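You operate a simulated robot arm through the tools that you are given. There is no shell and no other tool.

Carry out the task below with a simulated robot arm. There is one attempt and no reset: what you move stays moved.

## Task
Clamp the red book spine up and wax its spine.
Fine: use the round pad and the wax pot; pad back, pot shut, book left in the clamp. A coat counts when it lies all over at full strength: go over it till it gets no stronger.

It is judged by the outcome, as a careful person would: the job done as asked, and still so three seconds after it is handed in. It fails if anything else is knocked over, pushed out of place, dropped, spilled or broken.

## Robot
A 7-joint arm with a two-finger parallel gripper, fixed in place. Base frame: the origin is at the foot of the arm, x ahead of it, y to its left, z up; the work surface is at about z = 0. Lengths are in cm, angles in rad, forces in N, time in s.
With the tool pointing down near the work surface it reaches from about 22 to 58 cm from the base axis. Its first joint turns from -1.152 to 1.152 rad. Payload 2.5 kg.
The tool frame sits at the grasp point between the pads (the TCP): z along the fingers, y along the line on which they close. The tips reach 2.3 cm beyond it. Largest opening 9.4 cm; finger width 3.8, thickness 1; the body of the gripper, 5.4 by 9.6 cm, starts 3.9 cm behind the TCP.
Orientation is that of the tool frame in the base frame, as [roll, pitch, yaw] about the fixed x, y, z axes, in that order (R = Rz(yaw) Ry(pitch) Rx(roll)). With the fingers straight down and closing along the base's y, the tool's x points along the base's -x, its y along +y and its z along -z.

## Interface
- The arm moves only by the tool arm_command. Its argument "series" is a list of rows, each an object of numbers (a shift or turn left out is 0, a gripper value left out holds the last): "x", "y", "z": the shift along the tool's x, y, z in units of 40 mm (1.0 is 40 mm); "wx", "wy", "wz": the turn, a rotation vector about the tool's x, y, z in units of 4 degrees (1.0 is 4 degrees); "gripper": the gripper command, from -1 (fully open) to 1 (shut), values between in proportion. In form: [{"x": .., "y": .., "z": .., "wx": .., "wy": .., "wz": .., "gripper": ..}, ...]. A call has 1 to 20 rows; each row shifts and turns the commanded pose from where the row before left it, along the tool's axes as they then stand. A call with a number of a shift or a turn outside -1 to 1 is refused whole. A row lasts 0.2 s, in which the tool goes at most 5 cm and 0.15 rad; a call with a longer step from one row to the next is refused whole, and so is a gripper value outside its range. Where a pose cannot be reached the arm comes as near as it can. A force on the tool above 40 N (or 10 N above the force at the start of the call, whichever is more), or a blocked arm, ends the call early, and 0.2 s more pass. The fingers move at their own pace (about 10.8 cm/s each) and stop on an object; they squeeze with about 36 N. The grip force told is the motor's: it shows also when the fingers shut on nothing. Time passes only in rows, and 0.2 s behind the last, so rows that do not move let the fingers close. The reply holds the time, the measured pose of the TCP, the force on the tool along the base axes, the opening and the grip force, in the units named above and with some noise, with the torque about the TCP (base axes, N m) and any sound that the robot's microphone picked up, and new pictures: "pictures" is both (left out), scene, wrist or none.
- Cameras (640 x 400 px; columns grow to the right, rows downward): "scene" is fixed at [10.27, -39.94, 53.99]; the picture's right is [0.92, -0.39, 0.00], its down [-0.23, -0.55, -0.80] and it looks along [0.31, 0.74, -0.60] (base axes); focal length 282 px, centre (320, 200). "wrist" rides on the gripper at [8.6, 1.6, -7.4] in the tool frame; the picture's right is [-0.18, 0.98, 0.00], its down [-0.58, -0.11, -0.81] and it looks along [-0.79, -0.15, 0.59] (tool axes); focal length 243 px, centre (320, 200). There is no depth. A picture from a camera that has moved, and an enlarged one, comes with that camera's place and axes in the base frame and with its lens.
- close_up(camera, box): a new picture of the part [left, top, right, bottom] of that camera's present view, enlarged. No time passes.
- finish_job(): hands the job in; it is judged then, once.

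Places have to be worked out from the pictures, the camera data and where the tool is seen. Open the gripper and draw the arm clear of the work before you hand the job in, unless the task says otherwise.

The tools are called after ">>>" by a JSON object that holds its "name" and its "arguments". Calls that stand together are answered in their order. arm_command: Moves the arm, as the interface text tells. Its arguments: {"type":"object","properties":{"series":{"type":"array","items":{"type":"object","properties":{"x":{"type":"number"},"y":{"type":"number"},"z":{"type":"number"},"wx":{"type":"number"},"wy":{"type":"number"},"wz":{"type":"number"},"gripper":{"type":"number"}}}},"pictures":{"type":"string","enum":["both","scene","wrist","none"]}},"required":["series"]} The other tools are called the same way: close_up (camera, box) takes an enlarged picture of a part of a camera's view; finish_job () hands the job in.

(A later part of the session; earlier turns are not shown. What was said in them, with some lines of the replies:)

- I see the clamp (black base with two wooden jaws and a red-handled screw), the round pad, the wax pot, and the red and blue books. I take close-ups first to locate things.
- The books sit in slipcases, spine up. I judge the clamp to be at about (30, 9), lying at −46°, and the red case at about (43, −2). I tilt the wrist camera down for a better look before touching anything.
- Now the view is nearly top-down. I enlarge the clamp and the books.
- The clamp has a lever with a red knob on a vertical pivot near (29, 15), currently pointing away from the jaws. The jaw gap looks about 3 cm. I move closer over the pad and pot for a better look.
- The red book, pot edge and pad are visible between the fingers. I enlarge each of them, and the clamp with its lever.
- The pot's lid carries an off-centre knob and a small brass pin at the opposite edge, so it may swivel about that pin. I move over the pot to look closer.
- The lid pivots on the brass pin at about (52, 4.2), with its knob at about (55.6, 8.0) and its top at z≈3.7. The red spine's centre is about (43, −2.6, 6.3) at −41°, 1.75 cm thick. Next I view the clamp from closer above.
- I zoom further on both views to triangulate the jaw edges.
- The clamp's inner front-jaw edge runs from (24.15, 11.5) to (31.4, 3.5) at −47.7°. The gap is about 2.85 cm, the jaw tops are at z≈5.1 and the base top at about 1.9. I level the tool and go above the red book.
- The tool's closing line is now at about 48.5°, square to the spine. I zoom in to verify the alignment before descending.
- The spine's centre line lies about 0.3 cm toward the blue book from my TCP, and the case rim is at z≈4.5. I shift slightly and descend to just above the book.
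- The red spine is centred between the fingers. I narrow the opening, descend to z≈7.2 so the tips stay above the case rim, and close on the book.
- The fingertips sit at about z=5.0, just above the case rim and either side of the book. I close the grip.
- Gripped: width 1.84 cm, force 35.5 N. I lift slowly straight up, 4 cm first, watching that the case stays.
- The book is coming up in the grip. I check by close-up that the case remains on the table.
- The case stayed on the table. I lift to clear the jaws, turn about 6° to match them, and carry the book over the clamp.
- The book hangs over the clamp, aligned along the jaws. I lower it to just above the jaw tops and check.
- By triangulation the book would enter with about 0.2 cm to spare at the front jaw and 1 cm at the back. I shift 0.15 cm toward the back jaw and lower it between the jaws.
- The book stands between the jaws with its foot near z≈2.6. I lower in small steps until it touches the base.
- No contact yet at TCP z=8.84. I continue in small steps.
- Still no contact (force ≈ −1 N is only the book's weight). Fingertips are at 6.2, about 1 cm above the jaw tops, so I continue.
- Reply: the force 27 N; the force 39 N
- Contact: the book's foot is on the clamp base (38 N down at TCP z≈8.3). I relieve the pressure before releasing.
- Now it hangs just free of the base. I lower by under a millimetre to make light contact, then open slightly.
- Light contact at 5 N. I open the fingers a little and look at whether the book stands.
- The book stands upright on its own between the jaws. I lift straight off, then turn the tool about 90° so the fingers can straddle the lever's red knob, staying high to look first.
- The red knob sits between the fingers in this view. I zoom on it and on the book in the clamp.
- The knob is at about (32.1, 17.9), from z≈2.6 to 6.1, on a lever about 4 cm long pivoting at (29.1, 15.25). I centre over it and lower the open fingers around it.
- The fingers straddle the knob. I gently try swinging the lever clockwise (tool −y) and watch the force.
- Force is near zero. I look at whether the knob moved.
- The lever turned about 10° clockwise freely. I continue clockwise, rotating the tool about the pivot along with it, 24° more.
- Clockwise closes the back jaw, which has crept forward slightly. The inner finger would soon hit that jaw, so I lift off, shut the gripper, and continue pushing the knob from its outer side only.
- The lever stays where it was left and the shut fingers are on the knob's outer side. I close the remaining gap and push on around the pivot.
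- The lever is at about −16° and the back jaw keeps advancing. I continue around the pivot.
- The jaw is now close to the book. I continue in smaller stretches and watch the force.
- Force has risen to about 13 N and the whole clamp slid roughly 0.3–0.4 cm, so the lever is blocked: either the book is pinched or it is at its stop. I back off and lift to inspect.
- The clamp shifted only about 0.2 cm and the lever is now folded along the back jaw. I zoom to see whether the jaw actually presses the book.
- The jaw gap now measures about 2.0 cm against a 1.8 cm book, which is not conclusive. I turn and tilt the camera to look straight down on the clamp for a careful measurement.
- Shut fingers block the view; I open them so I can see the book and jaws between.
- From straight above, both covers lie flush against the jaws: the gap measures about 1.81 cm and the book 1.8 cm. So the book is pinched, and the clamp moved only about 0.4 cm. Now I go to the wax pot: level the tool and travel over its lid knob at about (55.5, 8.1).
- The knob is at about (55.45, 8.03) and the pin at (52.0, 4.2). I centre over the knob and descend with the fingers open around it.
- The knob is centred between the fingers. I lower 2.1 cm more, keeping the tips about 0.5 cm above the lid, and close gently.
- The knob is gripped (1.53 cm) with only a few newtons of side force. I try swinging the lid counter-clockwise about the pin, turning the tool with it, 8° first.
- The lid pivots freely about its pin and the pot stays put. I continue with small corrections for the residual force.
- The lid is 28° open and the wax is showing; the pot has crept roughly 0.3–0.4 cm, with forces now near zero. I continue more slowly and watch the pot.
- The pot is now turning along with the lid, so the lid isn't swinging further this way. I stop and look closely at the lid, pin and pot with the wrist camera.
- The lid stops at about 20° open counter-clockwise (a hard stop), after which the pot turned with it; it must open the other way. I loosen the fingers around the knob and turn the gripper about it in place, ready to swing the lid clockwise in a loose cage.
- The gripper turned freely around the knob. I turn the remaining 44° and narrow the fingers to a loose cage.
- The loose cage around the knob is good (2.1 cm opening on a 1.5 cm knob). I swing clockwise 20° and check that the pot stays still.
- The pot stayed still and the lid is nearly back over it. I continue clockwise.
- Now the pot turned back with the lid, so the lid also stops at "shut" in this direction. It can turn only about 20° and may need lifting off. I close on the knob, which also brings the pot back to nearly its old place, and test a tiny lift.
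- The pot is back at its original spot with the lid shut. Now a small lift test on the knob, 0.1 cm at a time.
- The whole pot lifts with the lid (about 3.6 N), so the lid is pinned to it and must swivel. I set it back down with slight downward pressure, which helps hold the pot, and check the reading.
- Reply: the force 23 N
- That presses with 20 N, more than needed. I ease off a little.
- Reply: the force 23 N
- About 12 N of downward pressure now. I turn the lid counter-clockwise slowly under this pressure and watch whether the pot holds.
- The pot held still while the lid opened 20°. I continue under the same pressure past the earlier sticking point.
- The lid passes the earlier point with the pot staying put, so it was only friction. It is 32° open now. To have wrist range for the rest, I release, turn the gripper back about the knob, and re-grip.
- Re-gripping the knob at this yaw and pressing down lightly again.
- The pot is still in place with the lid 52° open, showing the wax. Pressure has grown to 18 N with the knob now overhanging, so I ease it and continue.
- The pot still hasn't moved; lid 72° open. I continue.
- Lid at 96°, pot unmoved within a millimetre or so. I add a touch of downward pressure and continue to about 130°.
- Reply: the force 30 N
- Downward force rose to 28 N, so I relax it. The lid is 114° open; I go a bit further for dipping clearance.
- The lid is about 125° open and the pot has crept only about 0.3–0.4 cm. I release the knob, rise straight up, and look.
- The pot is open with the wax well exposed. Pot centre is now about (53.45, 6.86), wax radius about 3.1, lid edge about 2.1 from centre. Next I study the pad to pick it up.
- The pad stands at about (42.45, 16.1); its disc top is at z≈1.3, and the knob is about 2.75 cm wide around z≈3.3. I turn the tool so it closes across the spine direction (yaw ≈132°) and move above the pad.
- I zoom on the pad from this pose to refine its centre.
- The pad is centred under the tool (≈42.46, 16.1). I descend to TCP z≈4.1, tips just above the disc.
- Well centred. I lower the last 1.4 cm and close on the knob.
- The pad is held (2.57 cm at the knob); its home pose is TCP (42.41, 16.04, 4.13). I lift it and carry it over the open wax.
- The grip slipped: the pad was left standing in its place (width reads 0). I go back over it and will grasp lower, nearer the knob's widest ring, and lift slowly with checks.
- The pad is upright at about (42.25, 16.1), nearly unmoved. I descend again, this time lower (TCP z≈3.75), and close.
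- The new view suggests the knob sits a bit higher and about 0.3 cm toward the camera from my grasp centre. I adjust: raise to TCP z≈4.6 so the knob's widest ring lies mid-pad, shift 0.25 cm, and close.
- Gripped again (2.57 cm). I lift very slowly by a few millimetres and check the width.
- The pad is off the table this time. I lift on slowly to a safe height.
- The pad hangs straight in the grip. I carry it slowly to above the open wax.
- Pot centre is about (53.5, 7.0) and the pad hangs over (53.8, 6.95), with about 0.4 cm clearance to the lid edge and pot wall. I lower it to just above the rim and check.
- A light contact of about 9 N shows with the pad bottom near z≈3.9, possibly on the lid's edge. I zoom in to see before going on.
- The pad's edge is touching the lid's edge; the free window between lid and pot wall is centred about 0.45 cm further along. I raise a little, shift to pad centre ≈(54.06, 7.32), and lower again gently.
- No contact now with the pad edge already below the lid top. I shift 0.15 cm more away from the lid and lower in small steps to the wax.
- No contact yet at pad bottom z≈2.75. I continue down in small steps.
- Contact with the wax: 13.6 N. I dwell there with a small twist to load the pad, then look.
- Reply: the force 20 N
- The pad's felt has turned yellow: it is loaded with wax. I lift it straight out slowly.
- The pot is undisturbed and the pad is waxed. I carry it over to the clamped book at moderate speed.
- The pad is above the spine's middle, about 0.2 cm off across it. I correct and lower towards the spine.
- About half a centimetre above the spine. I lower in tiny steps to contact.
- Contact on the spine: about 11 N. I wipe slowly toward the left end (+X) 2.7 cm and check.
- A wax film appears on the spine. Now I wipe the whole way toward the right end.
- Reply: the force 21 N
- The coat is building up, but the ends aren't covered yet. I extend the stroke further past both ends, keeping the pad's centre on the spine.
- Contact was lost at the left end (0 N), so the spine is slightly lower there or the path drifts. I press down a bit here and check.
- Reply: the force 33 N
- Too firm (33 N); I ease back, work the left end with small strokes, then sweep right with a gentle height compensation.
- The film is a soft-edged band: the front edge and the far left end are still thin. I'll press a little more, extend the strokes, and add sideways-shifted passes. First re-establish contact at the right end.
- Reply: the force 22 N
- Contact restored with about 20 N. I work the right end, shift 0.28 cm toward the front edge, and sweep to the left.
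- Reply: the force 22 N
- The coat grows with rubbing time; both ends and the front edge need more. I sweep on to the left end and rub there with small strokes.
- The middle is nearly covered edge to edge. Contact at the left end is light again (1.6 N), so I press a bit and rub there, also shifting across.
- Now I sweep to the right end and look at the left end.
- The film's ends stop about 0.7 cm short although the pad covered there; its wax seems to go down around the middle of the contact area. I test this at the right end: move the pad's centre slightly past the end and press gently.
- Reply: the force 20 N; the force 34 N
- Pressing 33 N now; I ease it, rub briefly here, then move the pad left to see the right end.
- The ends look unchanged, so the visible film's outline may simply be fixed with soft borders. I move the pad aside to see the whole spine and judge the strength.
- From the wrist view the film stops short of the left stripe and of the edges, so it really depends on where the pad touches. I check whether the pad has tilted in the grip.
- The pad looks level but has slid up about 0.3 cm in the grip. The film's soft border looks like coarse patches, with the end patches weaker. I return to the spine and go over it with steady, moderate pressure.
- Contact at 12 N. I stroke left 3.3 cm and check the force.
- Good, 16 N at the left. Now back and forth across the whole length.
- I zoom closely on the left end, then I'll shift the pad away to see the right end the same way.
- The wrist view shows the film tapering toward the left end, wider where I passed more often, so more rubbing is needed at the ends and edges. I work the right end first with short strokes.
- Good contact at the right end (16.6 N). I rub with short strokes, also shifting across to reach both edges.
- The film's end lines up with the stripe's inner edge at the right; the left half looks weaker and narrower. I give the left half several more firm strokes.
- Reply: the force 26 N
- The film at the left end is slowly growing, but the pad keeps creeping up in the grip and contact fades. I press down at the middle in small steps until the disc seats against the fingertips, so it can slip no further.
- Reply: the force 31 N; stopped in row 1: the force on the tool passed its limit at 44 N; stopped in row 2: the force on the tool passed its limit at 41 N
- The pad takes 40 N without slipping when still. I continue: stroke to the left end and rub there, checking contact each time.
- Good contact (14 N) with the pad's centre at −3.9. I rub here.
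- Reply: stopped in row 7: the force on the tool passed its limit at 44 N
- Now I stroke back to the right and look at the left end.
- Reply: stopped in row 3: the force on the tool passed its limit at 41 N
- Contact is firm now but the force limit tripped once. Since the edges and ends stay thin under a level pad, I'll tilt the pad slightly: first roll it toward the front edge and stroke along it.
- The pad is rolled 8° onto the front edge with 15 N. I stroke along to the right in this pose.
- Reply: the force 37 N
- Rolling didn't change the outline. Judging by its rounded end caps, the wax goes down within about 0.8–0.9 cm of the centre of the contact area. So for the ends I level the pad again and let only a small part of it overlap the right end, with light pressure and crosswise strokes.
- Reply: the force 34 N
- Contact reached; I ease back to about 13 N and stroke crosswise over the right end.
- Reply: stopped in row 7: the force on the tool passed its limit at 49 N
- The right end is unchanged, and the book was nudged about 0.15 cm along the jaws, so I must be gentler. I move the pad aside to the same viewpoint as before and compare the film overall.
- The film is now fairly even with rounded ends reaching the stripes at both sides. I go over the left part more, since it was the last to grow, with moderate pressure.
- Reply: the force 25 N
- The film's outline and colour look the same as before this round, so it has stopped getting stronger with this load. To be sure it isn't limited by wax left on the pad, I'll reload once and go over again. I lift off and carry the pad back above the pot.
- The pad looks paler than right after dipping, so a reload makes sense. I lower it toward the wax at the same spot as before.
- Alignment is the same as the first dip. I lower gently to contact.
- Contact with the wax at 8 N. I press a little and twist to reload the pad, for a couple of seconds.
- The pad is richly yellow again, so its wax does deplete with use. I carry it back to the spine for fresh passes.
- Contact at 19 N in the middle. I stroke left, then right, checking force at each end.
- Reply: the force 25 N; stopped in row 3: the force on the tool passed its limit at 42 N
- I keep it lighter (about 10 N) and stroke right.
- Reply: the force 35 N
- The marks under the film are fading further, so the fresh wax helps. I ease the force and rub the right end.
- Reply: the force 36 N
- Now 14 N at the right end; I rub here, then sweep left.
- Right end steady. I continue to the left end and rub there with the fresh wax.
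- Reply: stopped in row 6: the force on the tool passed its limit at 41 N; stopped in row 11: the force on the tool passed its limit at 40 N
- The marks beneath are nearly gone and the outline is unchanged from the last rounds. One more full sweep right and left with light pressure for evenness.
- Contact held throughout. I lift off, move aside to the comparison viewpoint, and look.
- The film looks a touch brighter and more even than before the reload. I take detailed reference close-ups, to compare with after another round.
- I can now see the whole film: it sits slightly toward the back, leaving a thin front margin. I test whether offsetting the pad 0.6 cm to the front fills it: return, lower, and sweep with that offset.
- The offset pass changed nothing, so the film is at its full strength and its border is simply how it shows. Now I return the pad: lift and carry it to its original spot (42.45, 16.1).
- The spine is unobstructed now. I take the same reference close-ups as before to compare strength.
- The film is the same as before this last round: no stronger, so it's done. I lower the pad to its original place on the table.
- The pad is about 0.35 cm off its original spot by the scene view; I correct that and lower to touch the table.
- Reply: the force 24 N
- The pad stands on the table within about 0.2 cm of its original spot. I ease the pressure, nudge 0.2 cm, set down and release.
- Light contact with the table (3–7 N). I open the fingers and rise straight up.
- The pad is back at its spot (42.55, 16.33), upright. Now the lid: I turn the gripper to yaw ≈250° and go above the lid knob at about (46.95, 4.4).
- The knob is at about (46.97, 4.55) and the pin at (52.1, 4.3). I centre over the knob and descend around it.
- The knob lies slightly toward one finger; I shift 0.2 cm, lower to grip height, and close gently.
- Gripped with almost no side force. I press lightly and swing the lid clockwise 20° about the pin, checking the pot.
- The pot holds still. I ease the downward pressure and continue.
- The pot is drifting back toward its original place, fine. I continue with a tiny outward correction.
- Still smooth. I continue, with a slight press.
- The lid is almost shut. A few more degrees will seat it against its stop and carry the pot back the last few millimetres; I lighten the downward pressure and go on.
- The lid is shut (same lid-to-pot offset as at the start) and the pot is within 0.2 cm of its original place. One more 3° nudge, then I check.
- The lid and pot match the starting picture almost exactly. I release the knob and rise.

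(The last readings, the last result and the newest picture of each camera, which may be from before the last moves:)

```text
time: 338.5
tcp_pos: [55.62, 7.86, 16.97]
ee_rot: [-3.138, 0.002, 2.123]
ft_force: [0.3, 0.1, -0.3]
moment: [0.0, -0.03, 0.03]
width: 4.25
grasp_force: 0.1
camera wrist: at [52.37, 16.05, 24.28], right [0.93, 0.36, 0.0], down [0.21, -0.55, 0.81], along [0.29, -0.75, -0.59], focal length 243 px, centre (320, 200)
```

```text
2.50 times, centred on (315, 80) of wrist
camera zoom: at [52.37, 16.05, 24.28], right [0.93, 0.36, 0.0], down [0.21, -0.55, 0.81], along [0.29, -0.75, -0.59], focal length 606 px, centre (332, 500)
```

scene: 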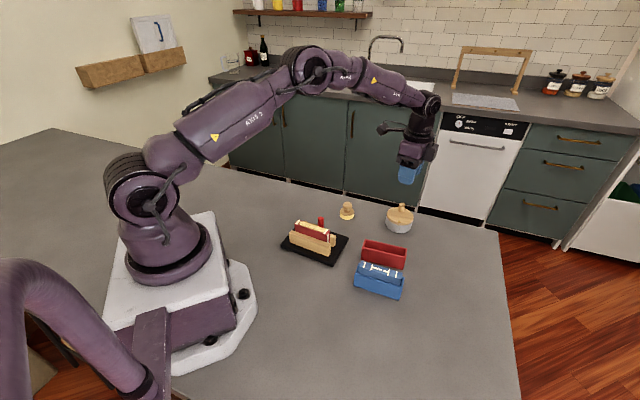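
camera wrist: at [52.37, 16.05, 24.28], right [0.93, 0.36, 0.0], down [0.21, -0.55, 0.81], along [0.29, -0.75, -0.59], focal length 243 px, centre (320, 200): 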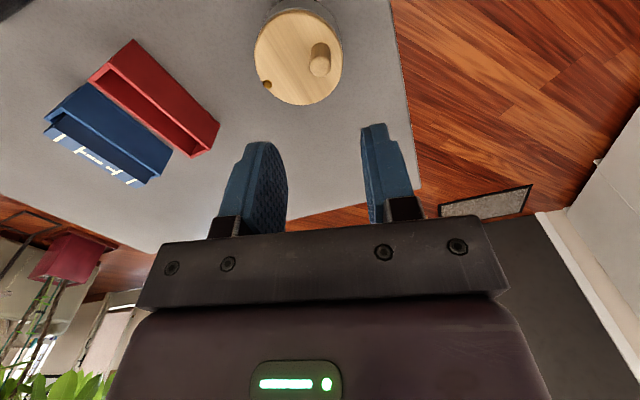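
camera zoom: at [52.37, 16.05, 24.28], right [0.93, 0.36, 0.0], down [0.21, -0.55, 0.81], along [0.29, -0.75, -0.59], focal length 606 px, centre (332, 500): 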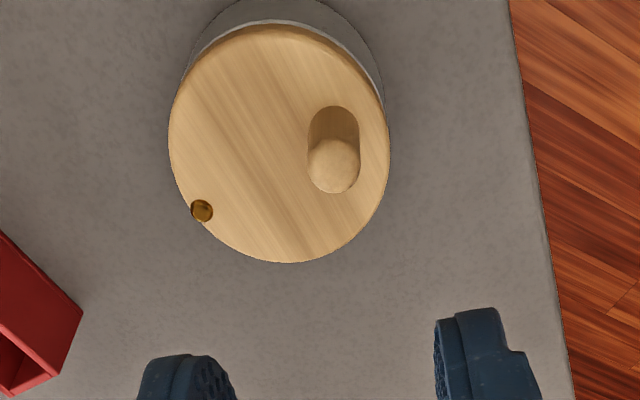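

The pot is shut at its original place and the pad is back. I raise the arm, withdraw it clear of the work with the gripper open, and take final views.

>>> {"name": "arm_command", "arguments": {"series": [{"z": -0.8, "gripper": -0.5}, {"z": -0.9}, {"z": -0.9}, {"z": -0.9}, {"z": -0.9}, {"x": 0.2, "y": -0.9}, {"x": 0.2, "y": -0.9}, {"x": 0.2, "y": -0.9}, {"x": 0.2, "y": -0.9}, {"x": 0.2, "y": -0.9}, {"x": 0.2, "y": -0.9}, {"gripper": -1}, {"gripper": -1}], "pictures": "both"}}

>>> {"name": "close_up", "arguments": {"camera": "scene", "box": [270, 190, 430, 310]}}

>>> {"name": "close_up", "arguments": {"camera": "scene", "box": [280, 200, 355, 265]}}

```text
time: 341.3
tcp_pos: [34.75, 0.55, 34.49]
ee_rot: [-3.139, 0.0, 2.121]
ft_force: [-0.6, -0.6, 0.5]
moment: [0.01, 0.0, 0.01]
width: 9.38
grasp_force: 0.0
camera wrist: at [31.52, 8.75, 41.95], right [0.93, 0.36, 0.0], down [0.21, -0.55, 0.81], along [0.29, -0.75, -0.59], focal length 243 px, centre (320, 200)
```

scene: 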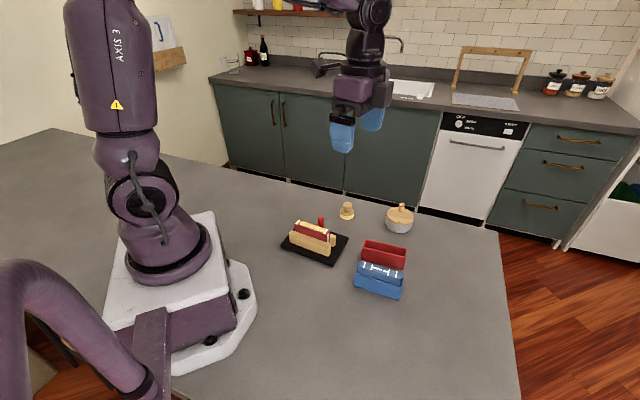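
wrist: 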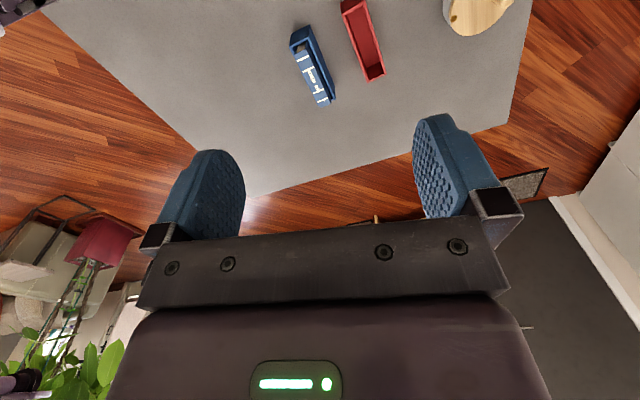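

```text
3.33 times, centred on (350, 250) of scene
camera zoom: at [10.27, -39.94, 53.99], right [0.92, -0.39, 0.0], down [-0.23, -0.55, -0.8], along [0.31, 0.74, -0.6], focal length 938 px, centre (220, 33)
```

zoom: 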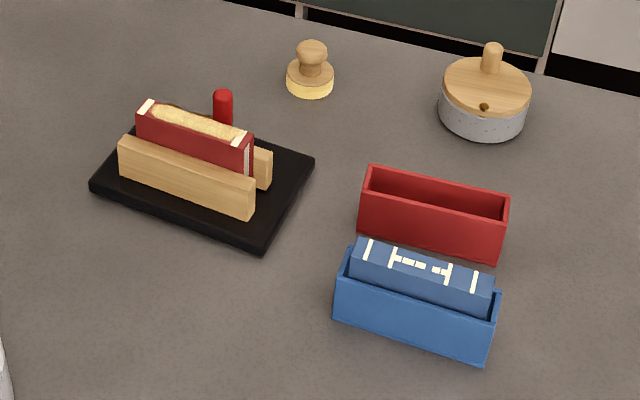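

```text
6.15 times, centred on (318, 232) of scene
camera zoom: at [10.27, -39.94, 53.99], right [0.92, -0.39, 0.0], down [-0.23, -0.55, -0.8], along [0.31, 0.74, -0.6], focal length 1732 px, centre (335, 0)
```

zoom: 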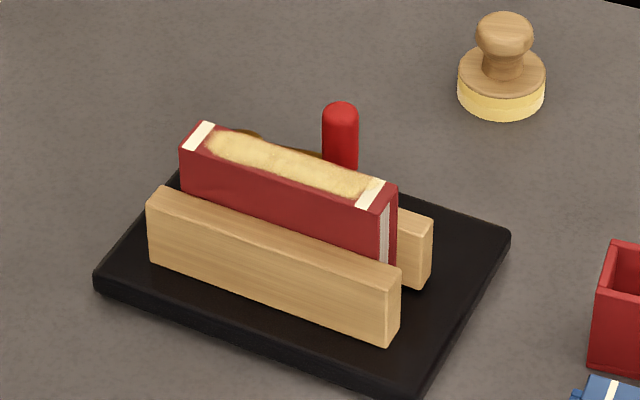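

Everything is in place. The red book is pinched upright in the clamp with its spine waxed, the pad is home, the pot is shut where it stood, both cases are undisturbed, and the arm is clear with the gripper open. I hand the job in.

>>> {"name": "finish_job", "arguments": {}}

```text
The job is handed in.
```

I handed the job in: the red book is clamped spine up and waxed, the pad is back, and the pot is shut. One point is uncertain: the wax film does not visibly reach the very edges of the spine.

- **Coat:** I went over the spine many times and reloaded the pad with wax once. The last round made it no stronger. The film runs between the two pale bands near the spine's ends, with bare margins at both ends and a thin one along the front edge. Offsetting and tilting the pad did not fill those margins. I took them to be how the film is drawn, but I could not confirm that.
- **Clamp:** it slid about 0.4 cm when I closed the lever. The book then crept about 0.25 cm along the jaws while I was waxing. It still looked held against both jaws in the last close look.
- **Pad:** it slipped out of the grip on my first try and stayed standing. It is now back at its original spot, with wax on the felt.
- **Pot:** it moved about 1 cm before I found which way the lid opened. The final picture matches the starting one almost exactly.

The red case and the blue book look undisturbed, and nothing was knocked over or spilled. The arm is clear of the work with the gripper open.
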